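You operate a simulated robot arm through the tools that you are given. There is no shell and no other tool. Be economical: measure what you need, move in short steps, check, and stop when the job is done.

You run a simulated two-armed robot. Do the job below in one go: nothing can be reset, and whatever is moved stays where it is left.

Task
Put the green rail gauge on the clear spot of the long steel bench. Open the core tube door, take the lower core on the top of the grey bench and put it away on the top of the blue bench and shut the door again. Take the bench splice clip and leave it on the second shelf from the bottom of the open rack. Shut the upper drawer of the grey bench. Open the right door of the grey cupboard, take the orange glue cartridge and leave it on the second shelf from the bottom of the grey cupboard and shut the door again. Pull the upper drawer of the green bench open. The order is free. Set down upright: lower core.

The check looks at the end state, three seconds after you hand in, the way a careful person would. Anything else that was tipped, shoved, dropped, spilled or broken makes it a failure.

Robot
Two 7-joint arms with two-finger parallel grippers on one trunk, on a base that drives. Base frame: it is fixed to the floor where the robot stands at the start and does not move with it; the origin is under the middle of the robot, x ahead of it, y to its left, z up; the surface under the hand at the start is at about z = 85. Units: cm, degrees, N and s.
The left shoulder is at the start at [11, 16.9, 142.7], the right one opposite. With the tool pointing down near the work surface each hand reaches from about 44 to 74 cm from the robot's upright axis, wherever it stands, measured 20 degrees to its own side. Places, roughly: bench splice clip (9x4x4 cm) [-750, -20, 90]; clear spot of the long steel bench (29x22 cm) [88, -96, 84]; core tube door [120, -530, 100]; green rail gauge [75, 0, 100]; lower core (10x10x12 cm) [-790, 90, 90]; orange glue cartridge (5x5x12 cm) [-740, -140, 90]; right door of the grey cupboard [-420, 230, 100]; second shelf of the grey cupboard [-450, 250, 50]; second shelf of the open rack [-540, 210, 60]; top of the blue bench [60, -560, 80]; upper drawer of the green bench [-210, 310, 70]; upper drawer of the grey bench [-700, -90, 70]. Payload 1.57 kg a hand.
Tool frame (each hand has its own): the origin (TCP) lies between the finger pads and is the grasp point; the fingertips stand 3 cm ahead of it; z points along the fingers, y is the line along which they close. Largest opening 8 cm; finger width 1.7, thickness 1.2; the body of the gripper, 4 by 8.2 cm, starts 8 cm behind the TCP.
Orientation is that of the tool frame in the base frame, as a unit quaternion [x, y, z, w]. With the fingers straight down and closing along the base's y, the tool's x points along the base's -x, its y along +y and its z along -z.

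Tools
- The arms move only by the tool send_rows. It takes "left_moves", "right_moves" or both (then of equal length, played together; a hand with none holds still); each is a list of rows, each a list of 7 numbers: the turn, a rotation vector about the tool's x, y, z in units of 4 degrees (1.0 is 4 degrees), then the shift along the tool's x, y, z in units of 30 mm (1.0 is 30 mm), then the gripper command, from -1 (fully open) to 1 (shut), values between in proportion. In form: [[ax, ay, az, tx, ty, tz, claw], ...]. A call has 1 to 10 rows; each row shifts and turns the commanded pose from where the row before left it, along the tool's axes as they then stand. A call with a number of a shift or a turn outside -1 to 1 is refused whole. A row lasts 0.2 s, in which the tool goes at most 5 cm and 8.6 degrees; a call with a longer step from one row to the next is refused whole, and so is a gripper value outside its range. A pose out of reach is approached as far as the arm can. The call stops where the force on the tool passes 40 N (or 10 N more than at its start, if that is more) or the arm is blocked; 0.2 s more then pass. Each finger travels about 7.2 cm/s and halts on what it meets, pressing with about 28 N; the grip force reading is that of the motor and also rises with nothing between the fingers. The clock runs only during rows and for 0.2 s after the last one: add rows that do not move to give the fingers time. It gives the time, the measured TCP pose, the force on the tool (base axes), the opening and the grip force at its end, in the units of the frame above (readings bear some noise), with the torque about the TCP (base axes, N m) and any sound that the robot's microphone picked up.
- Cameras (640 x 400 px; columns grow to the right, rows downward): "scene" is now at [16.52, -1.14, 161.81]; the picture's right is [-0.11, -0.99, 0.00], its down [-0.68, 0.08, -0.73] and it looks along [0.72, -0.08, -0.68] (base axes); focal length 272 px, centre (320, 200). "left" rides on the left gripper at [7.2, 0.7, -12.2] in its tool frame; the picture's right is [-0.09, 1.00, 0.00], its down [-0.84, -0.08, -0.54] and it looks along [-0.54, -0.05, 0.84] (tool axes); focal length 238 px, centre (320, 200). "right" rides on the right gripper at [7.2, -0.7, -12.2] in its tool frame; the picture's right is [0.09, 1.00, 0.00], its down [-0.84, 0.08, -0.54] and it looks along [-0.54, 0.05, 0.84] (tool axes); focal length 238 px, centre (320, 200). There is no depth. A picture from a camera that has moved, and an enlarged one, comes with that camera's place and axes in the base frame and with its lens.
- grab_frame(camera): a new picture of that camera. It takes no simulated time.
- slide_trunk(by): slides the trunk up (or, below 0, down) by that many cm; the arms and the scene camera ride with it, the base frame stays. It gives what a move gives, with no picture.
- steer(legs): drives the robot by 1 to 6 legs, each [ahead, left, turn to the left] in cm, cm and degrees, along the robot's own axes; the way and the turn of a leg run together, so that a leg with both is an arc; at most 150 cm and 180 degrees a leg. The arms and the cameras ride along, it lands a little off, and it stops where it bumps. It gives what a move gives.
- aim_head(pan, tilt): turns the head with the scene camera to pan (to the left, within 86 degrees either way) and tilt (down, from -29 to 69), counted from straight ahead of the robot. It gives what a move gives.
- enlarge(camera, box): a new picture of the part [left, top, right, bottom] of that camera's present view, enlarged. It takes no simulated time.
- job_done(): hands the job in; it is judged then, once.

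Go step by step. Nothing tells you exact positions but the pictures and the camera data: compare them with the known pose of the tool, close in by small moves and look again before you grip or let go. The budget is 207 turns and 190 pictures, counting those below and the enlarged ones. Unless the task says otherwise, let go and move clear before handing in.

The tools are called after ">>>" as a command line: name --argument value ..., lists and objects as JSON in quotes. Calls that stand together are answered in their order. send_rows: Moves the arms, as the interface text tells. Its arguments: {"type":"object","properties":{"left_moves":{"type":"array"},"right_moves":{"type":"array"}},"required":[]} The other tools are called the same way: slide_trunk (by) slides the trunk up or down; steer (legs) drives the base; aim_head (pan, tilt) turns the head that bears the scene camera; grab_frame (camera) takes a picture; enlarge (camera, box) takes an enlarged picture of a part of a camera's view; job_done () hands the job in.

At the start:

```text
time: 0.0
left_position: [65.51, 27.99, 118.0]
left_tool_rot: [0.0, 1.0, 0.0, -0.001]
left_ft_force: [0.9, 0.3, 0.5]
left_ft_torque: [0.0, 0.02, 0.01]
left_width: 8.0
left_grasp_force: 0.1
right_position: [66.46, -25.33, 118.08]
right_tool_rot: [-0.001, 1.0, 0.001, 0.0]
right_ft_force: [-1.3, 0.8, 0.4]
right_ft_torque: [-0.02, -0.01, 0.02]
right_width: 7.98
right_grasp_force: 0.1
trunk travel left (down, up): [-74.1, 14.9]
robot x, y, heading: [0.37, -0.05, 0.1]
head pan, tilt: [-6.5, 43.2]
```

scene: 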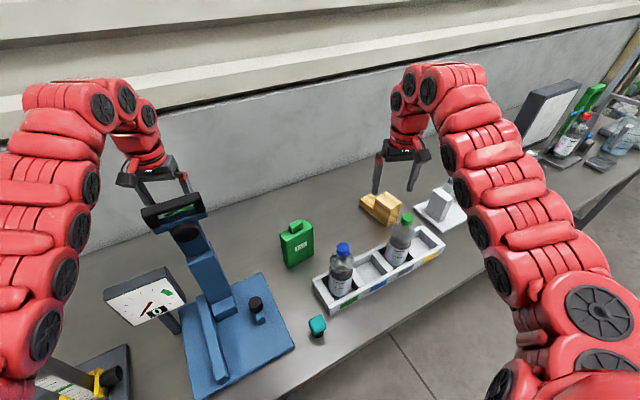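
right: 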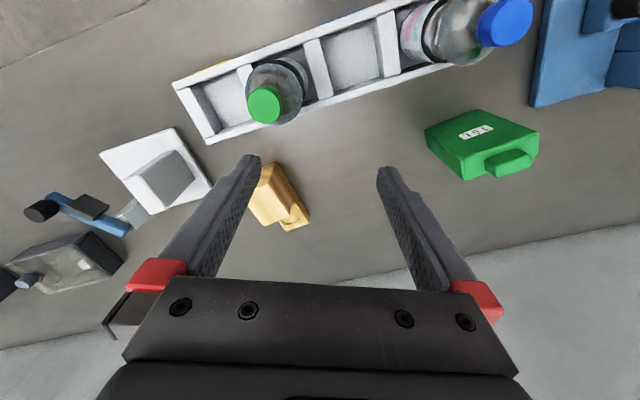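
left: 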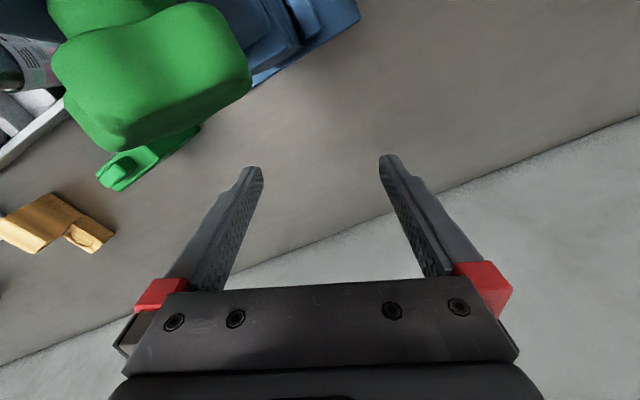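

I see a green block on the bench and something green held on the blue stand; I need a closer look to tell which one is the rail gauge.

>>> enlarge --camera "scene" --box '[100, 160, 340, 310]'

>>> enlarge --camera "left" --box '[0, 0, 360, 225]'

>>> enlarge --camera "right" --box '[380, 0, 640, 200]'

>>> enlarge --camera "scene" --box '[400, 50, 640, 250]'

```text
2.67 times, centred on (220, 235) of scene
camera zoom: at [16.52, -1.14, 161.81], right [-0.11, -0.99, 0.0], down [-0.68, 0.08, -0.73], along [0.72, -0.08, -0.68], focal length 726 px, centre (587, 107)
```

zoom: 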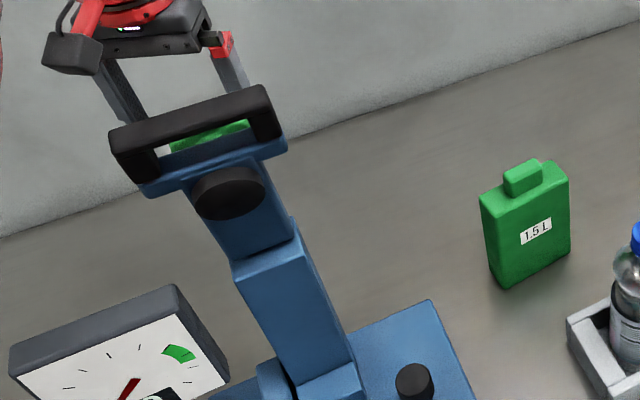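

```text
1.78 times, centred on (180, 112) of left
camera zoom: at [58.23, 28.72, 130.19], right [0.09, 1.0, 0.0], down [0.84, -0.08, 0.54], along [0.54, -0.05, -0.84], focal length 424 px, centre (569, 356)
```

zoom: 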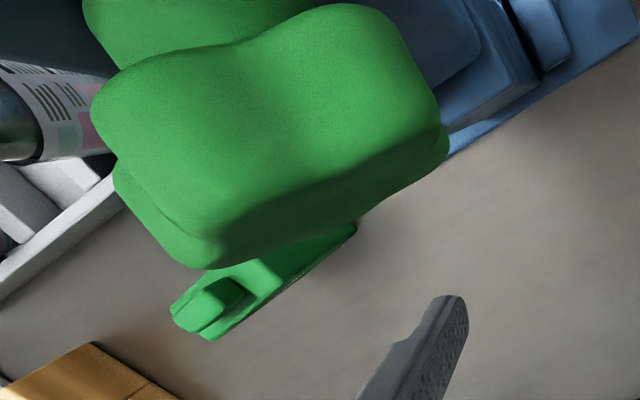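

```text
2.00 times, centred on (510, 100) of right
camera zoom: at [59.41, -26.08, 130.21], right [-0.09, 1.0, 0.0], down [0.84, 0.08, 0.54], along [0.54, 0.05, -0.84], focal length 477 px, centre (-60, 400)
```

zoom: 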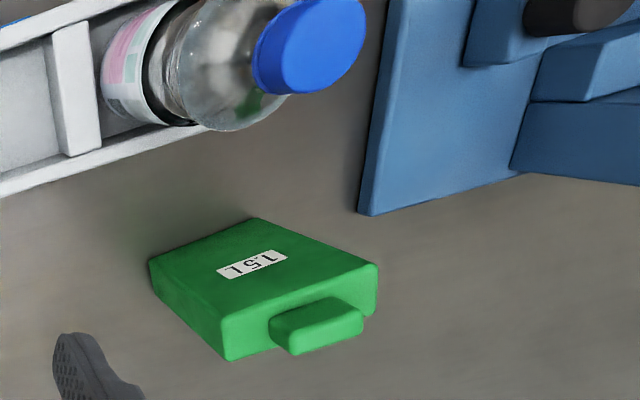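

```text
2.00 times, centred on (520, 150) of scene
camera zoom: at [16.52, -1.14, 161.81], right [-0.11, -0.99, 0.0], down [-0.68, 0.08, -0.73], along [0.72, -0.08, -0.68], focal length 544 px, centre (-80, 300)
```

zoom: 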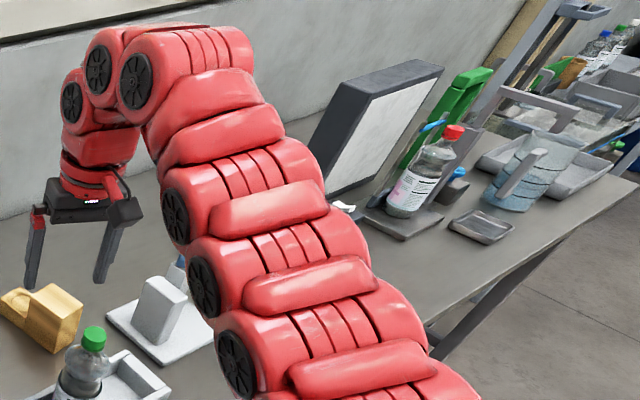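

The 1.5 L canister stands near (71, 0, 92), and the green thing on the blue stand's head is close to the left hand. I'll lift the left hand clear and look again.

>>> send_rows --left_moves '[[0, 0, 0, 0, 0, -1, -1], [0, 0, 0, 0, 0, -1, -1], [0, 0, 0, 0, 0, -1, -1], [0, 0, 0, 0, 0, -1, -1], [0, 0, 0, 0, 0, -1, -1]]'

>>> grab_frame --camera "left"

>>> grab_frame --camera "scene"

```text
time: 1.2
left_position: [69.73, 28.96, 120.29]
left_tool_rot: [-0.001, 1.0, 0.001, 0.001]
left_ft_force: [0.3, 0.1, 1.1]
left_ft_torque: [0.0, 0.0, 0.05]
left_width: 8.0
left_grasp_force: 0.1
left hand out of reach, approached as far as the arm can: row 1, 2, 3, 4, 5
right_position: [66.49, -25.33, 117.95]
right_tool_rot: [0.0, 1.0, 0.001, 0.0]
right_ft_force: [-0.2, -0.2, 1.2]
right_ft_torque: [0.03, 0.02, -0.02]
right_width: 8.0
right_grasp_force: 0.1
trunk travel left (down, up): [-74.1, 14.9]
robot x, y, heading: [-0.12, -0.06, 0.1]
head pan, tilt: [-6.5, 43.2]
```

```text
182 pictures are left
camera left: at [62.5, 29.55, 132.38], right [0.09, 1.0, 0.0], down [0.84, -0.08, 0.54], along [0.54, -0.05, -0.84], focal length 238 px, centre (320, 200)
```

left: 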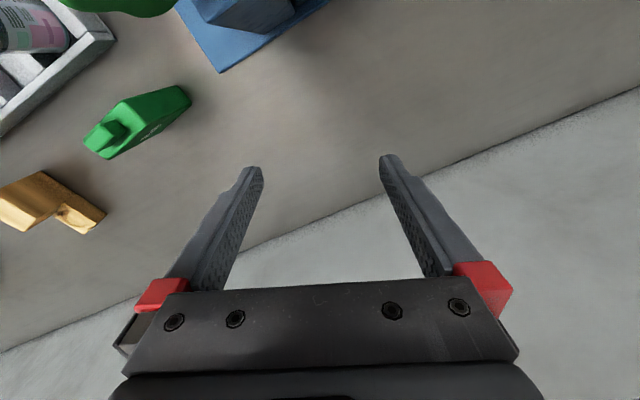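

```text
181 pictures are left
camera scene: at [16.6, -1.3, 161.79], right [-0.11, -0.99, 0.0], down [-0.68, 0.08, -0.73], along [0.72, -0.08, -0.69], focal length 272 px, centre (320, 200)
```

scene: 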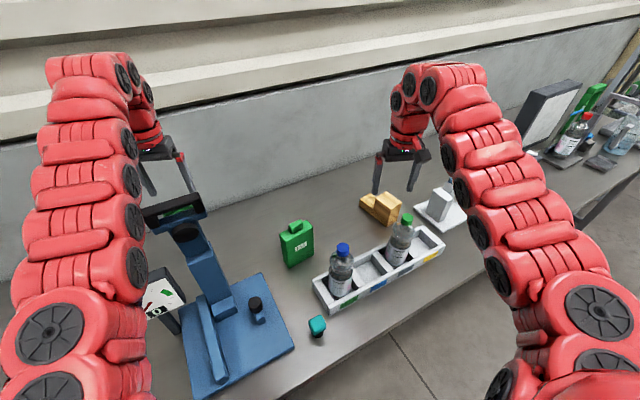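

The arm is at its reach limit. I'll raise the trunk and drive back a little to view the stand head better.

>>> slide_trunk --by 14

>>> steer --legs '[[-40, 0, 0]]'

>>> aim_head --pan 10 --tilt 35

>>> grab_frame --camera "scene"

>>> grab_frame --camera "left"

```text
time: 2.9
left_position: [69.67, 28.95, 134.17]
left_tool_rot: [0.0, 1.0, -0.001, 0.001]
left_ft_force: [-0.3, 0.0, -0.7]
left_ft_torque: [0.02, 0.02, 0.0]
left_width: 7.99
left_grasp_force: 0.0
right_position: [66.56, -25.29, 132.06]
right_tool_rot: [0.0, 1.0, 0.0, 0.0]
right_ft_force: [-0.4, -0.8, -0.3]
right_ft_torque: [0.0, 0.0, 0.0]
right_width: 8.0
right_grasp_force: 0.0
trunk travel left (down, up): [-88.1, 0.9]
robot x, y, heading: [-0.06, -0.16, 0.1]
head pan, tilt: [-6.5, 43.2]
```

```text
time: 5.4
left_position: [29.7, 28.69, 134.13]
left_tool_rot: [0.001, 1.0, 0.001, 0.0]
left_ft_force: [-0.1, 0.9, 0.8]
left_ft_torque: [-0.01, 0.01, 0.0]
left_width: 8.02
left_grasp_force: 0.1
right_position: [26.51, -25.5, 132.04]
right_tool_rot: [0.001, 1.0, 0.0, -0.002]
right_ft_force: [0.7, 0.2, -1.0]
right_ft_torque: [0.02, 0.01, 0.0]
right_width: 8.01
right_grasp_force: 0.0
trunk travel left (down, up): [-88.1, 0.9]
robot x, y, heading: [-40.34, -0.01, -0.3]
head pan, tilt: [-6.5, 43.2]
```

```text
time: 6.2
left_position: [29.49, 28.79, 134.3]
left_tool_rot: [0.001, 1.0, 0.001, 0.001]
left_ft_force: [-0.4, 0.7, 0.0]
left_ft_torque: [0.04, -0.01, -0.03]
left_width: 8.02
left_grasp_force: 0.0
right_position: [26.33, -25.51, 132.06]
right_tool_rot: [0.001, 1.0, 0.0, 0.0]
right_ft_force: [0.1, 0.3, 0.4]
right_ft_torque: [0.03, -0.02, 0.0]
right_width: 7.99
right_grasp_force: 0.0
trunk travel left (down, up): [-88.1, 0.9]
robot x, y, heading: [-40.19, -0.0, -0.2]
head pan, tilt: [10.0, 35.0]
```

```text
180 pictures are left
camera scene: at [-23.25, 1.32, 177.04], right [0.17, -0.99, 0.0], down [-0.57, -0.1, -0.82], along [0.81, 0.14, -0.57], focal length 272 px, centre (320, 200)
```

scene: 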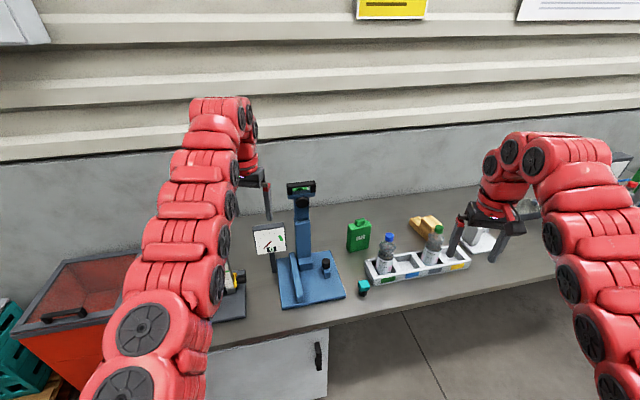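

```text
179 pictures are left
camera left: at [22.31, 29.49, 146.42], right [0.09, 1.0, 0.0], down [0.84, -0.08, 0.54], along [0.54, -0.05, -0.84], focal length 238 px, centre (320, 200)
```

left: 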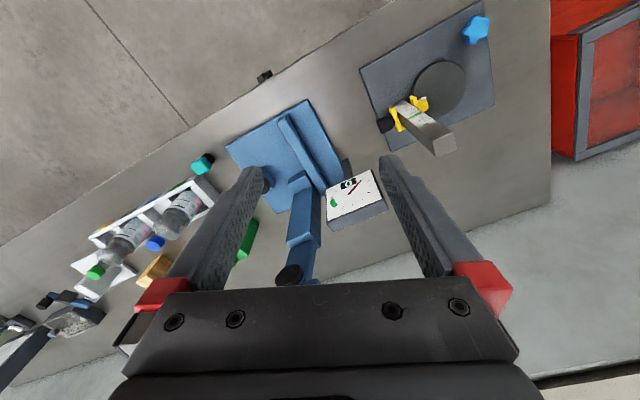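

>>> enlarge --camera "scene" --box '[230, 160, 390, 310]'

>>> aim_head --pan -40 --tilt 30

>>> grab_frame --camera "scene"

```text
2.67 times, centred on (310, 235) of scene
camera zoom: at [-23.25, 1.32, 177.04], right [0.17, -0.99, 0.0], down [-0.57, -0.1, -0.82], along [0.81, 0.14, -0.57], focal length 726 px, centre (347, 107)
```

zoom: 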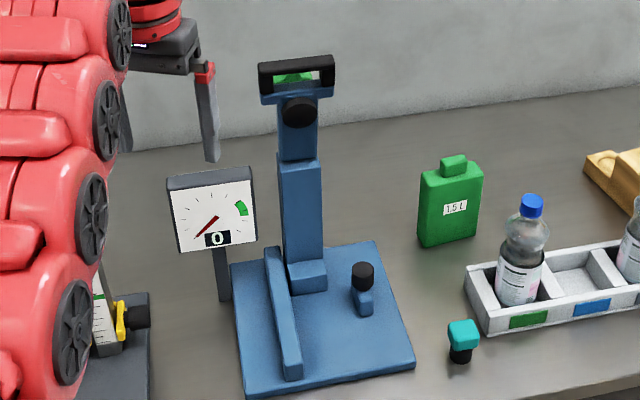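

```text
time: 7.3
left_position: [29.54, 28.95, 134.13]
left_tool_rot: [0.001, 1.0, 0.0, 0.001]
left_ft_force: [0.1, 0.4, 0.9]
left_ft_torque: [0.02, -0.01, -0.01]
left_width: 8.01
left_grasp_force: 0.0
right_position: [26.38, -25.42, 132.17]
right_tool_rot: [0.001, 1.0, -0.001, -0.001]
right_ft_force: [0.2, 0.7, -0.8]
right_ft_torque: [-0.02, -0.05, 0.0]
right_width: 8.03
right_grasp_force: 0.0
trunk travel left (down, up): [-88.1, 0.9]
robot x, y, heading: [-40.27, 0.15, -0.1]
head pan, tilt: [-40.0, 30.0]
```

```text
177 pictures are left
camera scene: at [-24.92, -6.0, 177.82], right [-0.64, -0.77, 0.0], down [-0.38, 0.32, -0.87], along [0.66, -0.56, -0.5], focal length 272 px, centre (320, 200)
```

scene: 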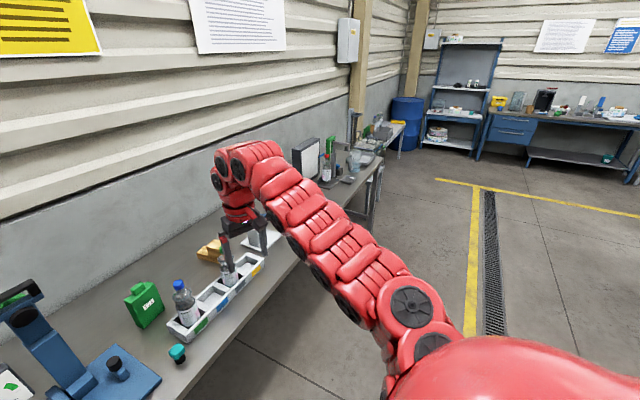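

>>> enlarge --camera "scene" --box '[0, 260, 130, 400]'

>>> enlarge --camera "scene" --box '[280, 100, 480, 220]'

>>> steer --legs '[[0, -80, 0]]'

>>> aim_head --pan 40 --tilt 35

>>> grab_frame --camera "scene"

```text
2.86 times, centred on (65, 330) of scene
camera zoom: at [-24.92, -6.0, 177.82], right [-0.64, -0.77, 0.0], down [-0.38, 0.32, -0.87], along [0.66, -0.56, -0.5], focal length 778 px, centre (1049, -171)
```

zoom: 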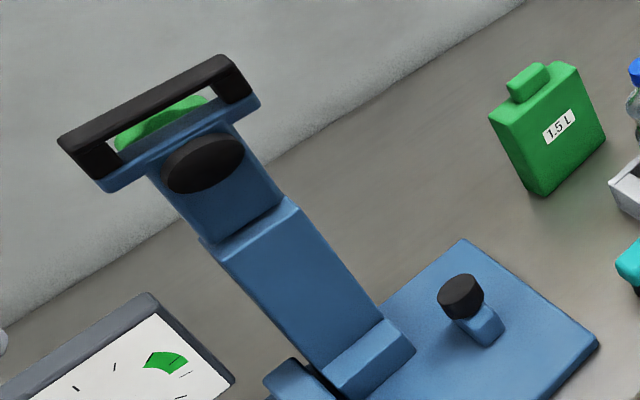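

```text
3.20 times, centred on (380, 160) of scene
camera zoom: at [-24.92, -6.0, 177.82], right [-0.64, -0.77, 0.0], down [-0.38, 0.32, -0.87], along [0.66, -0.56, -0.5], focal length 871 px, centre (128, 328)
```

zoom: 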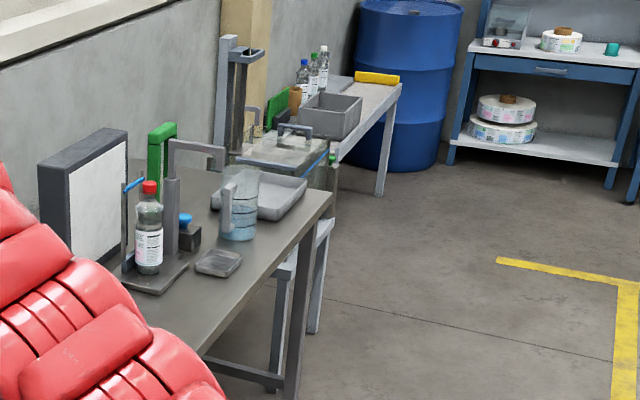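

```text
time: 11.7
left_position: [30.11, -51.37, 134.35]
left_tool_rot: [-0.004, 1.0, 0.0, 0.0]
left_ft_force: [-0.2, 0.3, 0.2]
left_ft_torque: [-0.02, 0.0, -0.01]
left_width: 8.0
left_grasp_force: 0.1
right_position: [27.0, -105.75, 132.0]
right_tool_rot: [-0.004, 1.0, 0.001, -0.001]
right_ft_force: [0.1, 0.7, 1.0]
right_ft_torque: [-0.02, 0.01, 0.01]
right_width: 8.01
right_grasp_force: 0.0
trunk travel left (down, up): [-88.1, 0.9]
robot x, y, heading: [-39.95, -81.05, 0.4]
head pan, tilt: [-40.0, 30.0]
```

```text
time: 13.2
left_position: [30.76, -51.23, 135.0]
left_tool_rot: [-0.005, 1.0, 0.004, 0.024]
left_ft_force: [-0.1, -0.1, 0.4]
left_ft_torque: [-0.03, 0.03, 0.01]
left_width: 8.0
left_grasp_force: 0.0
right_position: [26.73, -105.93, 132.54]
right_tool_rot: [-0.005, 1.0, 0.001, 0.002]
right_ft_force: [0.8, 0.8, -0.4]
right_ft_torque: [0.0, 0.0, 0.0]
right_width: 8.02
right_grasp_force: 0.1
trunk travel left (down, up): [-88.1, 0.9]
robot x, y, heading: [-40.05, -81.06, 0.5]
head pan, tilt: [40.0, 35.0]
```

```text
174 pictures are left
camera scene: at [-24.04, -75.56, 177.06], right [0.65, -0.76, 0.0], down [-0.44, -0.37, -0.82], along [0.62, 0.53, -0.58], focal length 272 px, centre (320, 200)
```

scene: 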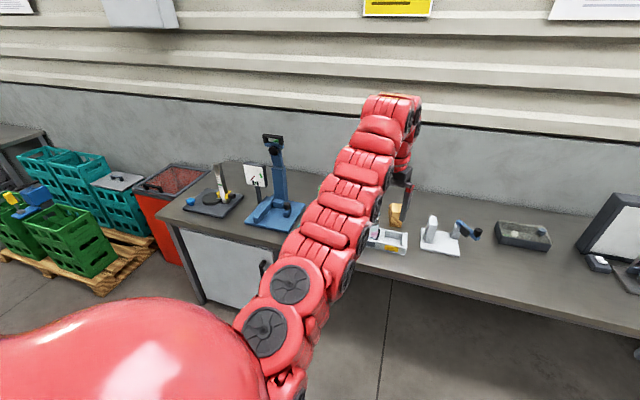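

>>> enlarge --camera "scene" --box '[230, 115, 330, 235]'

>>> enlarge --camera "scene" --box '[400, 180, 640, 310]'

>>> grab_frame --camera "right"

```text
3.33 times, centred on (280, 175) of scene
camera zoom: at [-24.04, -75.56, 177.06], right [0.65, -0.76, 0.0], down [-0.44, -0.37, -0.82], along [0.62, 0.53, -0.58], focal length 907 px, centre (453, 283)
```

zoom: 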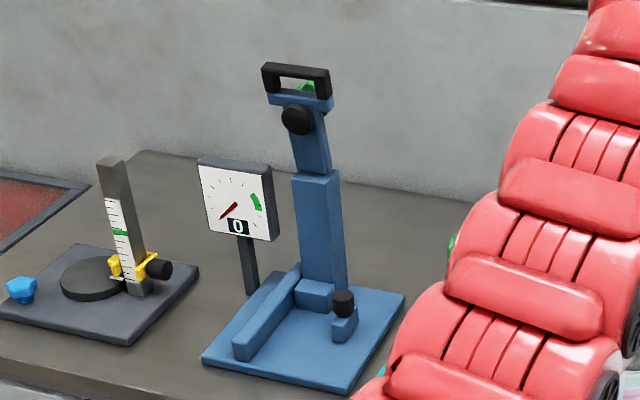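

```text
2.67 times, centred on (520, 245) of scene
camera zoom: at [-24.04, -75.56, 177.06], right [0.65, -0.76, 0.0], down [-0.44, -0.37, -0.82], along [0.62, 0.53, -0.58], focal length 726 px, centre (-213, 80)
```

zoom: 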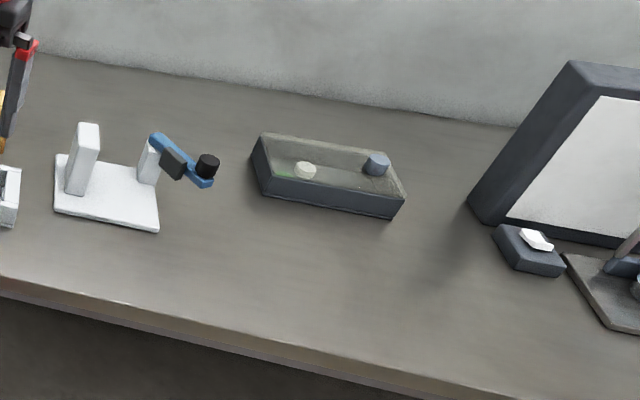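

```text
171 pictures are left
camera right: at [19.48, -106.67, 144.51], right [-0.1, 0.99, 0.0], down [0.83, 0.08, 0.55], along [0.54, 0.06, -0.84], focal length 238 px, centre (320, 200)
```

right: 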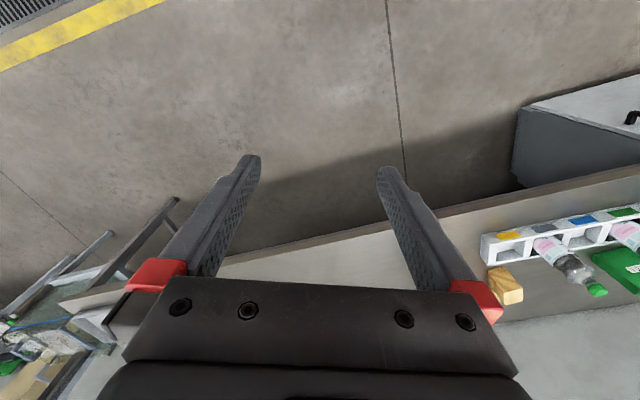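

The green thing in the blue stand's head is at about (57, 22, 124). I'll bring the left wrist camera over it to settle what it is.

>>> steer --legs '[[0, 97, 0], [26, 0, 0]]'

>>> grab_frame --camera "left"

```text
time: 19.6
left_position: [53.13, 45.15, 134.78]
left_tool_rot: [-0.01, 1.0, 0.0, 0.003]
left_ft_force: [0.1, 0.3, -0.1]
left_ft_torque: [-0.01, -0.02, -0.01]
left_width: 7.99
left_grasp_force: 0.0
right_position: [50.78, -9.27, 132.53]
right_tool_rot: [-0.01, 1.0, 0.0, 0.003]
right_ft_force: [-0.5, -0.4, 0.6]
right_ft_torque: [-0.01, 0.01, 0.03]
right_width: 8.01
right_grasp_force: 0.1
trunk travel left (down, up): [-88.1, 0.9]
robot x, y, heading: [-15.64, 14.37, 0.9]
head pan, tilt: [40.0, 35.0]
```

```text
170 pictures are left
camera left: at [45.84, 45.66, 146.81], right [0.07, 1.0, 0.0], down [0.83, -0.06, 0.55], along [0.55, -0.04, -0.84], focal length 238 px, centre (320, 200)
```

left: 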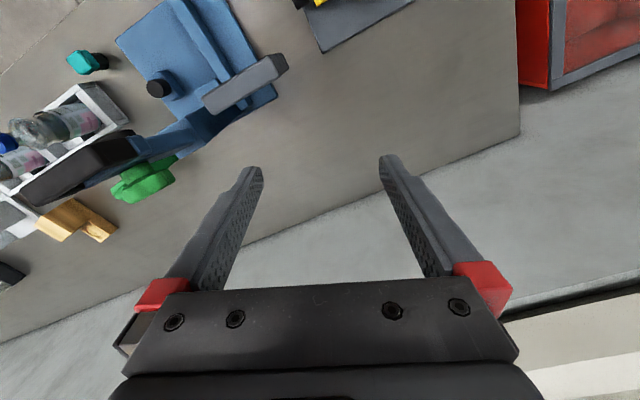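

>>> enlarge --camera "left" --box '[0, 60, 260, 240]'

>>> aim_head --pan 20 --tilt 50

>>> grab_frame --camera "scene"

```text
2.22 times, centred on (130, 150) of left
camera zoom: at [45.84, 45.66, 146.81], right [0.07, 1.0, 0.0], down [0.83, -0.06, 0.55], along [0.55, -0.04, -0.84], focal length 530 px, centre (742, 311)
```

zoom: 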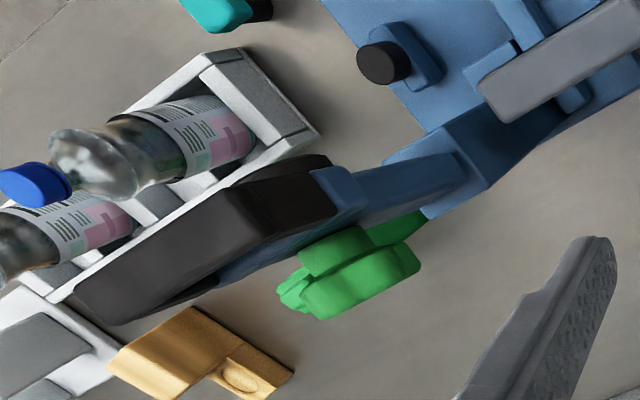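

```text
time: 20.5
left_position: [53.4, 45.08, 134.44]
left_tool_rot: [-0.011, 1.0, -0.001, 0.003]
left_ft_force: [0.4, 0.4, -0.1]
left_ft_torque: [-0.02, 0.04, 0.0]
left_width: 7.98
left_grasp_force: 0.1
right_position: [50.98, -9.31, 132.25]
right_tool_rot: [-0.01, 1.0, -0.001, 0.001]
right_ft_force: [1.3, 0.5, -0.3]
right_ft_torque: [-0.01, -0.02, -0.01]
right_width: 7.99
right_grasp_force: 0.2
trunk travel left (down, up): [-88.1, 0.9]
robot x, y, heading: [-15.77, 14.65, 1.2]
head pan, tilt: [20.0, 50.0]
```

```text
168 pictures are left
camera scene: at [-0.06, 17.47, 174.85], right [0.36, -0.93, 0.0], down [-0.71, -0.28, -0.64], along [0.6, 0.23, -0.77], focal length 272 px, centre (320, 200)
```

scene: 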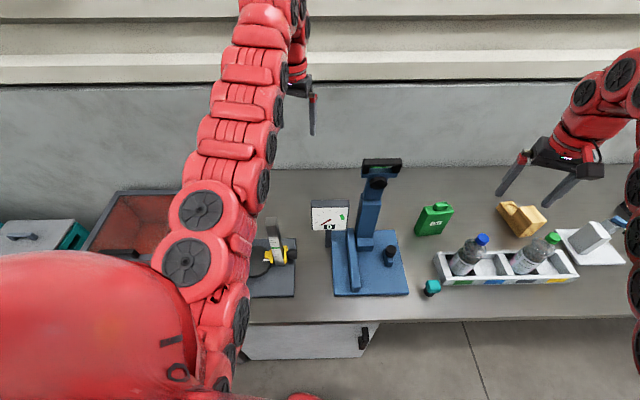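

A green lobed thing hangs on the rear of the blue column. I'll yaw the left hand so its camera looks sideways at it.

>>> send_rows --left_moves '[[0, 0, 1, 0, 0, 0, -1], [0, 0, 1, 0, 0, 0, -1], [0, 0, 1, 0, 0, 0, -1], [0, 0, 1, 0, 0, 0, -1], [0, 0, 1, 0, 0, 0, -1], [0, 0, 1, 0, 0, 0, -1], [0, 0, 1, 0, 0, 0, -1], [0, 0, 1, 0, 0, 0, -1], [0, 0, 1, 0, 0, 0, -1], [0, 0, 1, 0, 0, 0, -1]]'

>>> send_rows --left_moves '[[0, 0, 1, 0, 0, 0, -1], [0, 0, 1, 0, 0, 0, -1], [0, 0, 1, 0, 0, 0, -1], [0, 0, 1, 0, 0, 0, -1], [0, 0, 1, 0, 0, 0, -1], [0, 0, 1, 0, 0, 0, -1], [0, 0, 1, 0, 0, 0, -1], [0, 0, 1, 0, 0, 0, -1], [0, 0, 1, 0, 0, 0, -1], [0, 0, 1, 0, 0, 0, -1]]'

>>> grab_frame --camera "left"

```text
time: 22.7
left_position: [53.57, 45.13, 134.39]
left_tool_rot: [0.334, 0.943, 0.0, 0.002]
left_ft_force: [0.1, -0.3, 0.4]
left_ft_torque: [-0.02, -0.02, 0.03]
left_width: 8.0
left_grasp_force: 0.1
left hand out of reach, approached as far as the arm can: row 1
right_position: [50.84, -9.13, 132.32]
right_tool_rot: [-0.011, 1.0, 0.0, 0.002]
right_ft_force: [0.6, -0.4, 0.2]
right_ft_torque: [0.0, -0.02, -0.03]
right_width: 7.99
right_grasp_force: 0.1
trunk travel left (down, up): [-88.1, 0.9]
robot x, y, heading: [-15.68, 14.66, 1.0]
head pan, tilt: [20.0, 50.0]
```

```text
time: 24.9
left_position: [53.5, 45.11, 134.45]
left_tool_rot: [0.636, 0.772, 0.003, 0.003]
left_ft_force: [-1.2, -0.7, 0.1]
left_ft_torque: [0.04, -0.01, 0.01]
left_width: 7.96
left_grasp_force: 0.1
right_position: [50.94, -9.14, 132.31]
right_tool_rot: [-0.01, 1.0, 0.0, 0.001]
right_ft_force: [1.1, -0.7, -1.1]
right_ft_torque: [0.0, -0.01, -0.03]
right_width: 8.01
right_grasp_force: 0.0
trunk travel left (down, up): [-88.1, 0.9]
robot x, y, heading: [-15.59, 14.68, 1.5]
head pan, tilt: [20.0, 50.0]
```

```text
167 pictures are left
camera left: at [52.72, 52.29, 146.57], right [0.99, 0.1, 0.01], down [0.08, -0.84, 0.54], along [0.06, -0.54, -0.84], focal length 238 px, centre (320, 200)
```

left: 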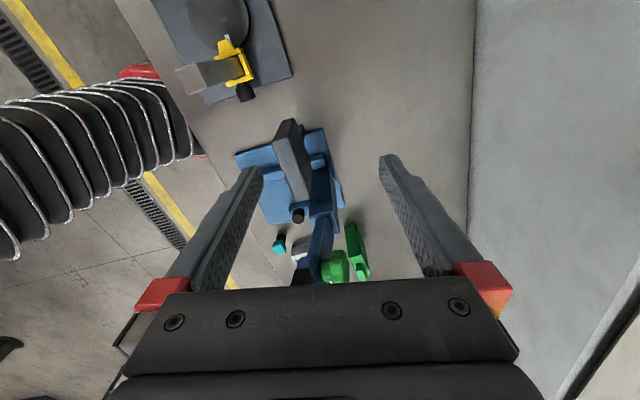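

>>> send_rows --left_moves '[[0, 0, 0, -1, 0, 0, -1], [0, 0, 0, -1, 0, 0, -1], [0, 0, 0, -1, 0, 0, -1], [0, 0, 0, -0.3, 0, 0, -1]]'

>>> enlarge --camera "left" --box '[220, 100, 420, 300]'

```text
time: 25.9
left_position: [54.71, 36.45, 133.76]
left_tool_rot: [0.635, 0.773, 0.001, 0.002]
left_ft_force: [-0.7, 0.9, -0.4]
left_ft_torque: [-0.01, 0.01, 0.04]
left_width: 7.99
left_grasp_force: 0.1
left hand out of reach, approached as far as the arm can: row 3
right_position: [50.89, -9.16, 132.4]
right_tool_rot: [-0.011, 1.0, 0.001, 0.002]
right_ft_force: [-0.3, -0.8, -0.1]
right_ft_torque: [0.01, 0.02, -0.03]
right_width: 8.0
right_grasp_force: 0.1
trunk travel left (down, up): [-88.1, 0.9]
robot x, y, heading: [-16.03, 14.55, 1.2]
head pan, tilt: [20.0, 50.0]
```

```text
2.00 times, centred on (320, 200) of left
camera zoom: at [54.04, 43.68, 146.08], right [0.99, 0.1, 0.01], down [0.08, -0.84, 0.54], along [0.06, -0.54, -0.84], focal length 477 px, centre (320, 200)
```

zoom: 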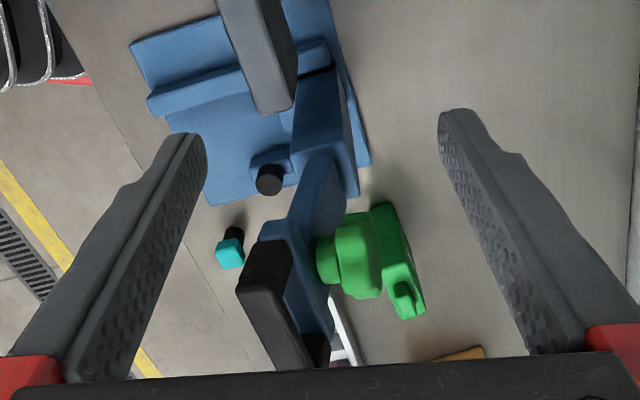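

>>> grab_frame --camera "right"

>>> enlarge --camera "left" --box '[280, 180, 380, 270]'

```text
165 pictures are left
camera right: at [43.78, -10.04, 144.48], right [-0.11, 0.99, 0.0], down [0.83, 0.09, 0.54], along [0.54, 0.06, -0.84], focal length 238 px, centre (320, 200)
```

right: 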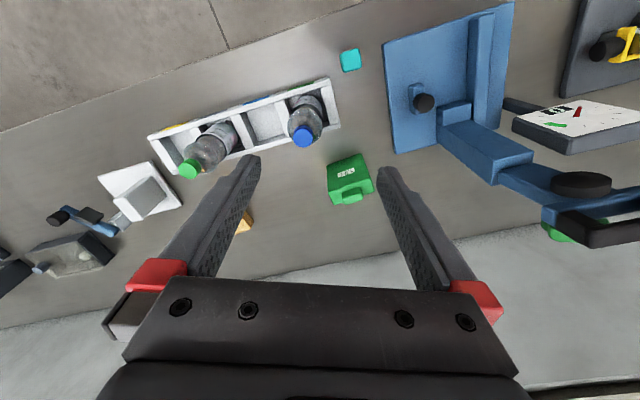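

```text
4.44 times, centred on (330, 225) of left
camera zoom: at [54.04, 43.68, 146.08], right [0.99, 0.1, 0.01], down [0.08, -0.84, 0.54], along [0.06, -0.54, -0.84], focal length 1059 px, centre (276, 89)
```

zoom: 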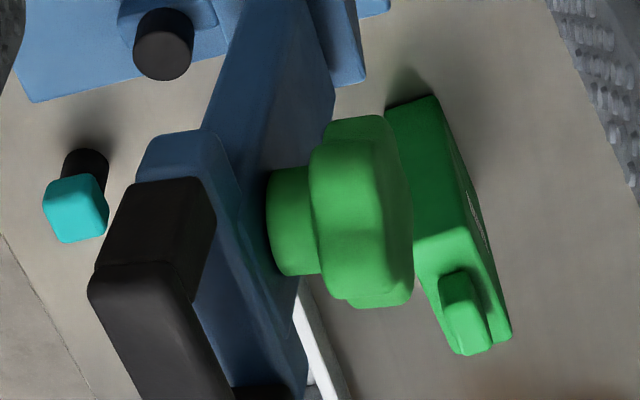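

The green knob is simply part of the stand, so I take the green canister-shaped gauge at about (71, 0, 92) as the rail gauge. The bench runs about 21 degrees skewed to the base frame; I'll back off, go right and face it squarely, to grip it with the left hand.

>>> steer --legs '[[-30, 0, 0], [0, -62, 0], [0, 0, 20]]'

>>> aim_head --pan 5 --tilt 35

>>> grab_frame --camera "scene"

```text
time: 32.1
left_position: [14.74, -2.86, 134.04]
left_tool_rot: [0.488, 0.873, 0.002, 0.001]
left_ft_force: [-0.7, 0.3, -0.2]
left_ft_torque: [-0.01, -0.01, 0.0]
left_width: 7.99
left_grasp_force: 0.0
right_position: [26.71, -47.2, 132.47]
right_tool_rot: [-0.186, 0.982, 0.001, 0.004]
right_ft_force: [0.1, -0.5, 0.1]
right_ft_torque: [0.05, -0.01, -0.02]
right_width: 7.99
right_grasp_force: 0.0
trunk travel left (down, up): [-88.1, 0.9]
robot x, y, heading: [-43.85, -47.83, 21.5]
head pan, tilt: [20.0, 50.0]
```

```text
time: 32.9
left_position: [15.35, -2.46, 134.73]
left_tool_rot: [0.487, 0.873, 0.019, 0.012]
left_ft_force: [-0.1, -0.1, 0.1]
left_ft_torque: [-0.02, 0.02, -0.03]
left_width: 7.98
left_grasp_force: 0.0
right_position: [26.51, -46.95, 132.99]
right_tool_rot: [-0.187, 0.982, 0.005, 0.013]
right_ft_force: [0.0, 0.2, -0.2]
right_ft_torque: [-0.01, 0.0, 0.02]
right_width: 8.0
right_grasp_force: 0.0
trunk travel left (down, up): [-88.1, 0.9]
robot x, y, heading: [-43.71, -47.71, 21.2]
head pan, tilt: [5.0, 35.0]
```

```text
163 pictures are left
camera scene: at [-27.79, -40.73, 177.03], right [0.45, -0.89, 0.0], down [-0.52, -0.26, -0.82], along [0.73, 0.37, -0.58], focal length 272 px, centre (320, 200)
```

scene: 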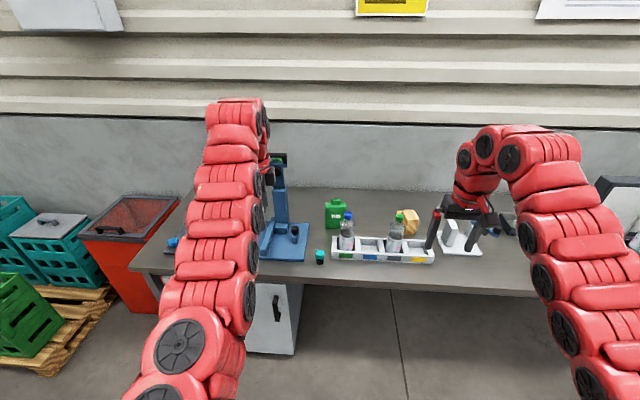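

>>> steer --legs '[[0, -18, 0], [46, 0, 0]]'

>>> grab_frame --camera "left"

>>> grab_frame --camera "scene"

```text
time: 36.8
left_position: [64.12, -3.4, 134.51]
left_tool_rot: [0.491, 0.871, 0.002, 0.004]
left_ft_force: [0.5, 0.4, -0.4]
left_ft_torque: [-0.01, 0.03, 0.0]
left_width: 8.01
left_grasp_force: 0.0
right_position: [75.92, -47.78, 132.79]
right_tool_rot: [-0.184, 0.983, 0.002, 0.008]
right_ft_force: [0.4, -0.1, -0.2]
right_ft_torque: [0.03, -0.02, 0.03]
right_width: 8.01
right_grasp_force: 0.0
trunk travel left (down, up): [-88.1, 0.9]
robot x, y, heading: [5.67, -47.64, 21.3]
head pan, tilt: [5.0, 35.0]
```

```text
162 pictures are left
camera left: at [60.91, 3.01, 146.65], right [0.9, 0.44, 0.01], down [0.36, -0.76, 0.54], along [0.24, -0.48, -0.84], focal length 238 px, centre (320, 200)
```

left: 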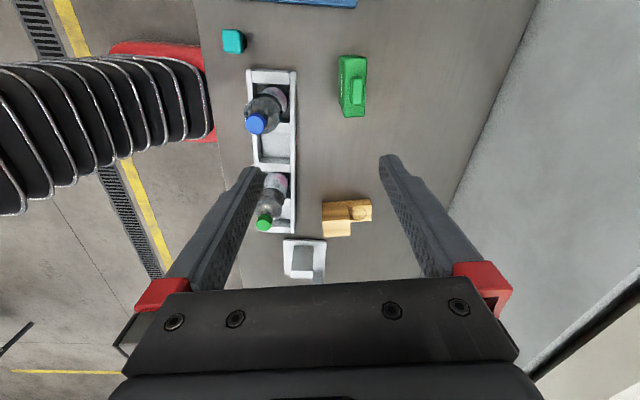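

```text
161 pictures are left
camera scene: at [21.13, -41.35, 177.06], right [0.44, -0.9, 0.0], down [-0.51, -0.25, -0.82], along [0.74, 0.36, -0.57], focal length 272 px, centre (320, 200)
```

scene: 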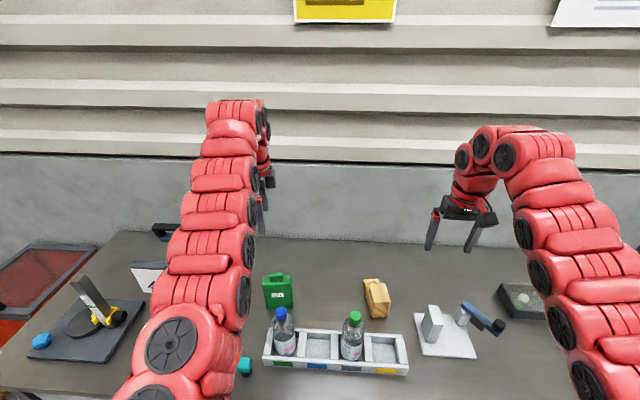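

The gauge cap is near (70.2, 0.1, 100). I'll drive 7 cm ahead and lower the trunk so the left hand comes above it.

>>> steer --legs '[[7, 0, 0]]'

>>> slide_trunk --by -22

>>> grab_frame --camera "left"

```text
time: 37.8
left_position: [70.11, -1.01, 134.89]
left_tool_rot: [0.49, 0.872, 0.006, 0.004]
left_ft_force: [-0.1, -0.3, 0.3]
left_ft_torque: [0.03, -0.02, 0.04]
left_width: 8.02
left_grasp_force: 0.0
right_position: [81.85, -45.54, 133.1]
right_tool_rot: [-0.184, 0.983, 0.003, 0.01]
right_ft_force: [-0.6, 0.3, 0.7]
right_ft_torque: [-0.01, -0.03, 0.02]
right_width: 8.0
right_grasp_force: 0.1
trunk travel left (down, up): [-88.1, 0.9]
robot x, y, heading: [12.51, -45.9, 21.5]
head pan, tilt: [5.0, 35.0]
```

```text
time: 40.1
left_position: [70.57, -0.84, 112.44]
left_tool_rot: [0.49, 0.871, 0.004, 0.003]
left_ft_force: [0.2, -0.1, 0.4]
left_ft_torque: [0.01, 0.0, -0.02]
left_width: 7.98
left_grasp_force: 0.0
right_position: [82.49, -45.22, 110.69]
right_tool_rot: [-0.184, 0.983, 0.002, 0.008]
right_ft_force: [0.5, 0.7, -0.4]
right_ft_torque: [0.0, 0.04, 0.01]
right_width: 7.98
right_grasp_force: 0.1
trunk travel left (down, up): [-66.1, 22.9]
robot x, y, heading: [11.87, -45.52, 21.3]
head pan, tilt: [5.0, 35.0]
```

```text
160 pictures are left
camera left: at [67.33, 5.57, 124.58], right [0.9, 0.44, 0.01], down [0.36, -0.76, 0.54], along [0.24, -0.48, -0.84], focal length 238 px, centre (320, 200)
```

left: 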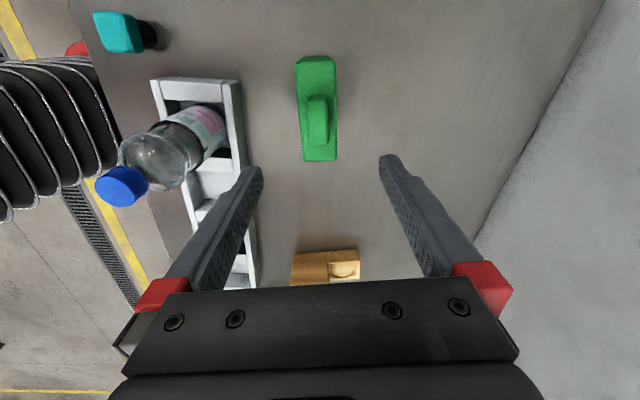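

The gauge's centre is about (69.8, 0.5), with its thin side along about 25 degrees. I'll align and descend, then look again.

>>> send_rows --left_moves '[[0, 0, 1, 0.5, 0, 0, -1], [0, 0, 0.5, 0, 0, 0, -1], [0, 0, 0, 0, 0, 0.8, -1], [0, 0, 0, 0, 0, 0.8, -1], [0, 0, 0, 0, 0, 0.8, -1]]'

>>> grab_frame --camera "left"

```text
time: 41.3
left_position: [70.14, 0.54, 105.08]
left_tool_rot: [0.535, 0.845, 0.004, 0.002]
left_ft_force: [0.5, 0.1, 0.3]
left_ft_torque: [0.0, 0.0, -0.04]
left_width: 8.0
left_grasp_force: 0.0
right_position: [82.42, -45.05, 110.69]
right_tool_rot: [-0.184, 0.983, 0.002, 0.009]
right_ft_force: [-0.2, -0.4, 0.3]
right_ft_torque: [0.01, 0.01, 0.02]
right_width: 8.0
right_grasp_force: 0.0
trunk travel left (down, up): [-66.1, 22.9]
robot x, y, heading: [11.95, -45.31, 21.2]
head pan, tilt: [5.0, 35.0]
```

```text
159 pictures are left
camera left: at [67.63, 7.28, 117.24], right [0.94, 0.34, 0.01], down [0.28, -0.79, 0.54], along [0.19, -0.51, -0.84], focal length 238 px, centre (320, 200)
```

left: 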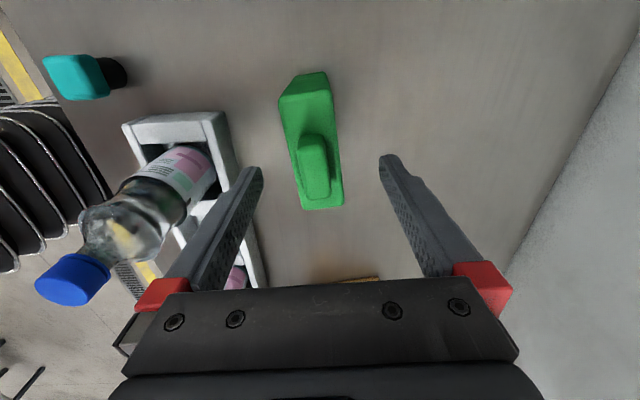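

>>> send_rows --left_moves '[[0, 0, 0, 0, 0, 0.8, -1], [0, 0, 0, 0, 0, 0.8, -1], [0, 0, 0, 0, 0, 0.8, -1], [0, 0, 0, 0, 0, 0.8, -1], [0, 0, 0, 0, 0, 0.1, -1], [0, 0, 0, 0, 0, 0, 1], [0, 0, 0, 0, 0, 0, 1], [0, 0, 0, 0, 0, 0, 1], [0, 0, 0, 0, 0, 0, 1]]'

>>> grab_frame --camera "left"

```text
time: 43.3
left_position: [70.09, 0.44, 95.41]
left_tool_rot: [0.535, 0.845, 0.003, 0.001]
left_ft_force: [-0.4, -1.2, 0.1]
left_ft_torque: [-0.1, 0.02, -0.03]
left_width: 4.0
left_grasp_force: 28.1
right_position: [82.47, -45.21, 110.76]
right_tool_rot: [-0.183, 0.983, 0.003, 0.009]
right_ft_force: [0.0, -0.3, -0.4]
right_ft_torque: [-0.01, 0.01, -0.01]
right_width: 8.0
right_grasp_force: 0.0
trunk travel left (down, up): [-66.1, 22.9]
robot x, y, heading: [12.08, -45.65, 21.5]
head pan, tilt: [5.0, 35.0]
```

```text
158 pictures are left
camera left: at [67.49, 7.16, 107.56], right [0.94, 0.34, 0.01], down [0.28, -0.79, 0.54], along [0.19, -0.51, -0.84], focal length 238 px, centre (320, 200)
```

left: 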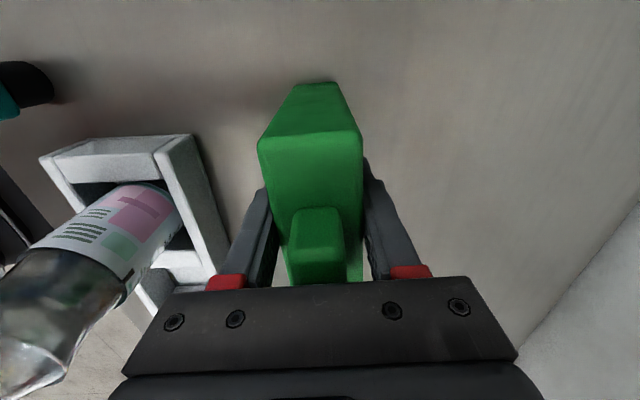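

Gripped at 4 cm. I'll lift a little, check the weight, then raise the trunk.

>>> send_rows --left_moves '[[0, 0, 0, 0, 0, -0.5, 1], [0, 0, 0, 0, 0, -0.5, 1], [0, 0, 0, 0, 0, 0, 1]]'

>>> slide_trunk --by 22

>>> aim_head --pan -30 --tilt 45

>>> grab_frame --camera "scene"

>>> grab_frame --camera "right"

```text
time: 44.1
left_position: [70.07, 0.47, 98.29]
left_tool_rot: [0.535, 0.845, 0.002, 0.002]
left_ft_force: [-0.9, -0.6, -2.9]
left_ft_torque: [0.04, 0.03, 0.0]
left_width: 4.0
left_grasp_force: 28.4
right_position: [82.45, -45.19, 110.67]
right_tool_rot: [-0.184, 0.983, 0.002, 0.009]
right_ft_force: [0.1, 0.5, 0.1]
right_ft_torque: [0.05, -0.02, -0.02]
right_width: 8.0
right_grasp_force: 0.1
trunk travel left (down, up): [-66.1, 22.9]
robot x, y, heading: [11.8, -45.41, 21.2]
head pan, tilt: [5.0, 35.0]
```

```text
time: 46.4
left_position: [70.0, 0.45, 120.32]
left_tool_rot: [0.536, 0.844, 0.003, 0.002]
left_ft_force: [-0.2, 0.8, -4.0]
left_ft_torque: [0.04, 0.0, 0.01]
left_width: 3.99
left_grasp_force: 27.9
right_position: [82.47, -45.15, 132.62]
right_tool_rot: [-0.184, 0.983, 0.001, 0.009]
right_ft_force: [0.0, 0.0, -0.7]
right_ft_torque: [0.04, -0.05, -0.04]
right_width: 7.99
right_grasp_force: 0.0
trunk travel left (down, up): [-88.1, 0.9]
robot x, y, heading: [12.05, -45.41, 21.4]
head pan, tilt: [5.0, 35.0]
```

```text
time: 47.4
left_position: [69.99, 0.53, 120.19]
left_tool_rot: [0.535, 0.845, 0.004, 0.001]
left_ft_force: [-0.1, -0.3, -3.1]
left_ft_torque: [0.0, 0.0, -0.02]
left_width: 3.96
left_grasp_force: 28.2
right_position: [82.37, -45.15, 132.69]
right_tool_rot: [-0.185, 0.983, 0.002, 0.009]
right_ft_force: [0.0, 0.1, -0.2]
right_ft_torque: [0.02, 0.0, 0.02]
right_width: 7.98
right_grasp_force: 0.0
trunk travel left (down, up): [-88.1, 0.9]
robot x, y, heading: [11.82, -45.36, 21.1]
head pan, tilt: [-30.0, 45.0]
```

```text
157 pictures are left
camera scene: at [27.82, -43.9, 175.55], right [-0.15, -0.99, 0.0], down [-0.7, 0.11, -0.71], along [0.7, -0.11, -0.71], focal length 272 px, centre (320, 200)
```

scene: 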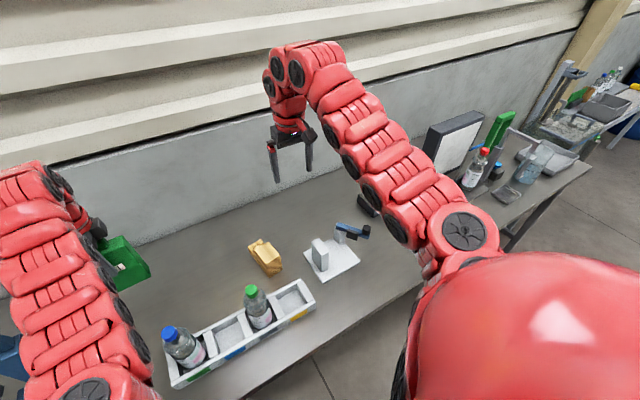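

```text
156 pictures are left
camera right: at [75.91, -48.58, 144.74], right [-0.45, 0.9, 0.0], down [0.74, 0.37, 0.56], along [0.5, 0.25, -0.83], focal length 238 px, centre (320, 200)
```

right: 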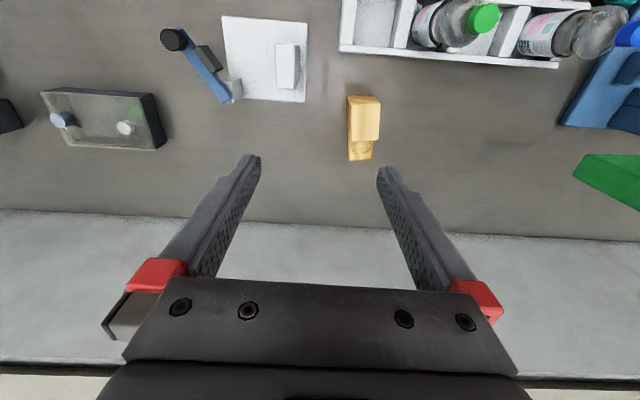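

The gauge weighs about 0.3 kg and is held well. I'll pull the right hand in so it clears the tall items, back off, and drive to the clear spot.

>>> send_rows --right_moves '[[0, 0, 0, 1, 0, 0, -1], [0, 0, 0, 1, 0, 0, -1], [0, 0, 0, 1, 0, 0, -1], [0, 0, 0, 1, 0, 0, -1], [0, 0, 0, 1, 0, 0, -1], [0, 0, 0, 1, 0, 0, -1], [0, 0, 0, 1, 0, 0, -1]]'

>>> steer --legs '[[-55, 0, 0], [0, -96, 0], [25, 0, 0]]'

>>> grab_frame --camera "scene"

>>> grab_frame --camera "left"

```text
time: 49.0
left_position: [69.95, 0.35, 120.17]
left_tool_rot: [0.535, 0.845, 0.004, 0.002]
left_ft_force: [-0.2, 0.1, -2.9]
left_ft_torque: [0.04, -0.01, -0.01]
left_width: 4.01
left_grasp_force: 28.2
right_position: [78.67, -46.99, 130.46]
right_tool_rot: [-0.184, 0.983, 0.004, 0.007]
right_ft_force: [-0.5, 0.2, -1.1]
right_ft_torque: [0.01, -0.02, 0.0]
right_width: 8.0
right_grasp_force: 0.0
right hand out of reach, approached as far as the arm can: row 1, 2, 3, 4, 5, 6, 7
trunk travel left (down, up): [-88.1, 0.9]
robot x, y, heading: [11.83, -45.07, 21.3]
head pan, tilt: [-30.0, 45.0]
```

```text
time: 58.2
left_position: [77.35, -98.35, 120.25]
left_tool_rot: [0.53, 0.848, 0.004, 0.002]
left_ft_force: [1.1, 0.2, -3.2]
left_ft_torque: [-0.02, 0.0, 0.01]
left_width: 3.98
left_grasp_force: 28.1
right_position: [86.9, -145.56, 130.54]
right_tool_rot: [-0.19, 0.982, 0.003, 0.007]
right_ft_force: [-0.1, -0.5, 0.8]
right_ft_torque: [-0.02, -0.01, -0.02]
right_width: 8.03
right_grasp_force: 0.2
trunk travel left (down, up): [-88.1, 0.9]
robot x, y, heading: [20.15, -144.92, 22.1]
head pan, tilt: [-30.0, 45.0]
```

```text
155 pictures are left
camera scene: at [35.8, -143.32, 175.56], right [-0.14, -0.99, 0.0], down [-0.7, 0.1, -0.71], along [0.7, -0.1, -0.71], focal length 272 px, centre (320, 200)
```

scene: 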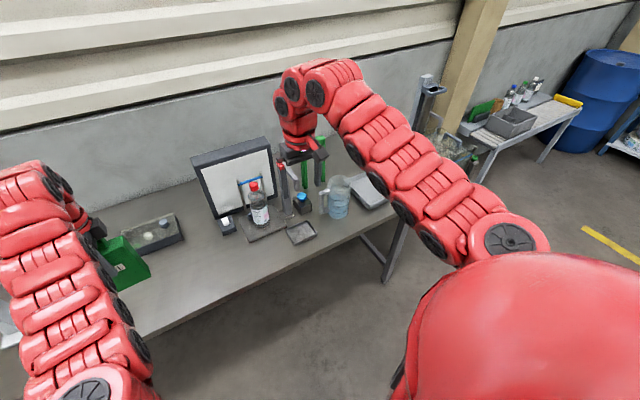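

```text
154 pictures are left
camera left: at [74.65, -91.58, 132.51], right [0.93, 0.36, 0.01], down [0.29, -0.79, 0.54], along [0.2, -0.5, -0.84], focal length 238 px, centre (320, 200)
```

left: 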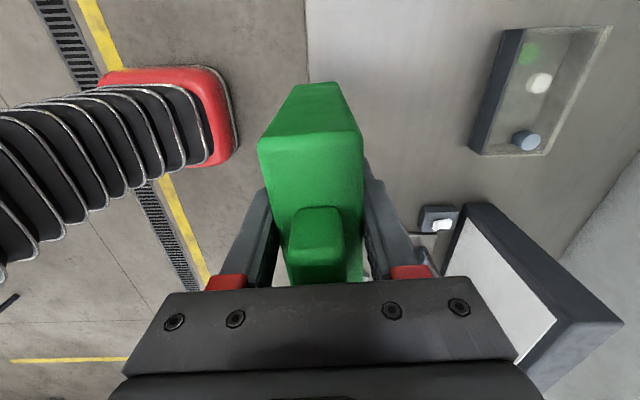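

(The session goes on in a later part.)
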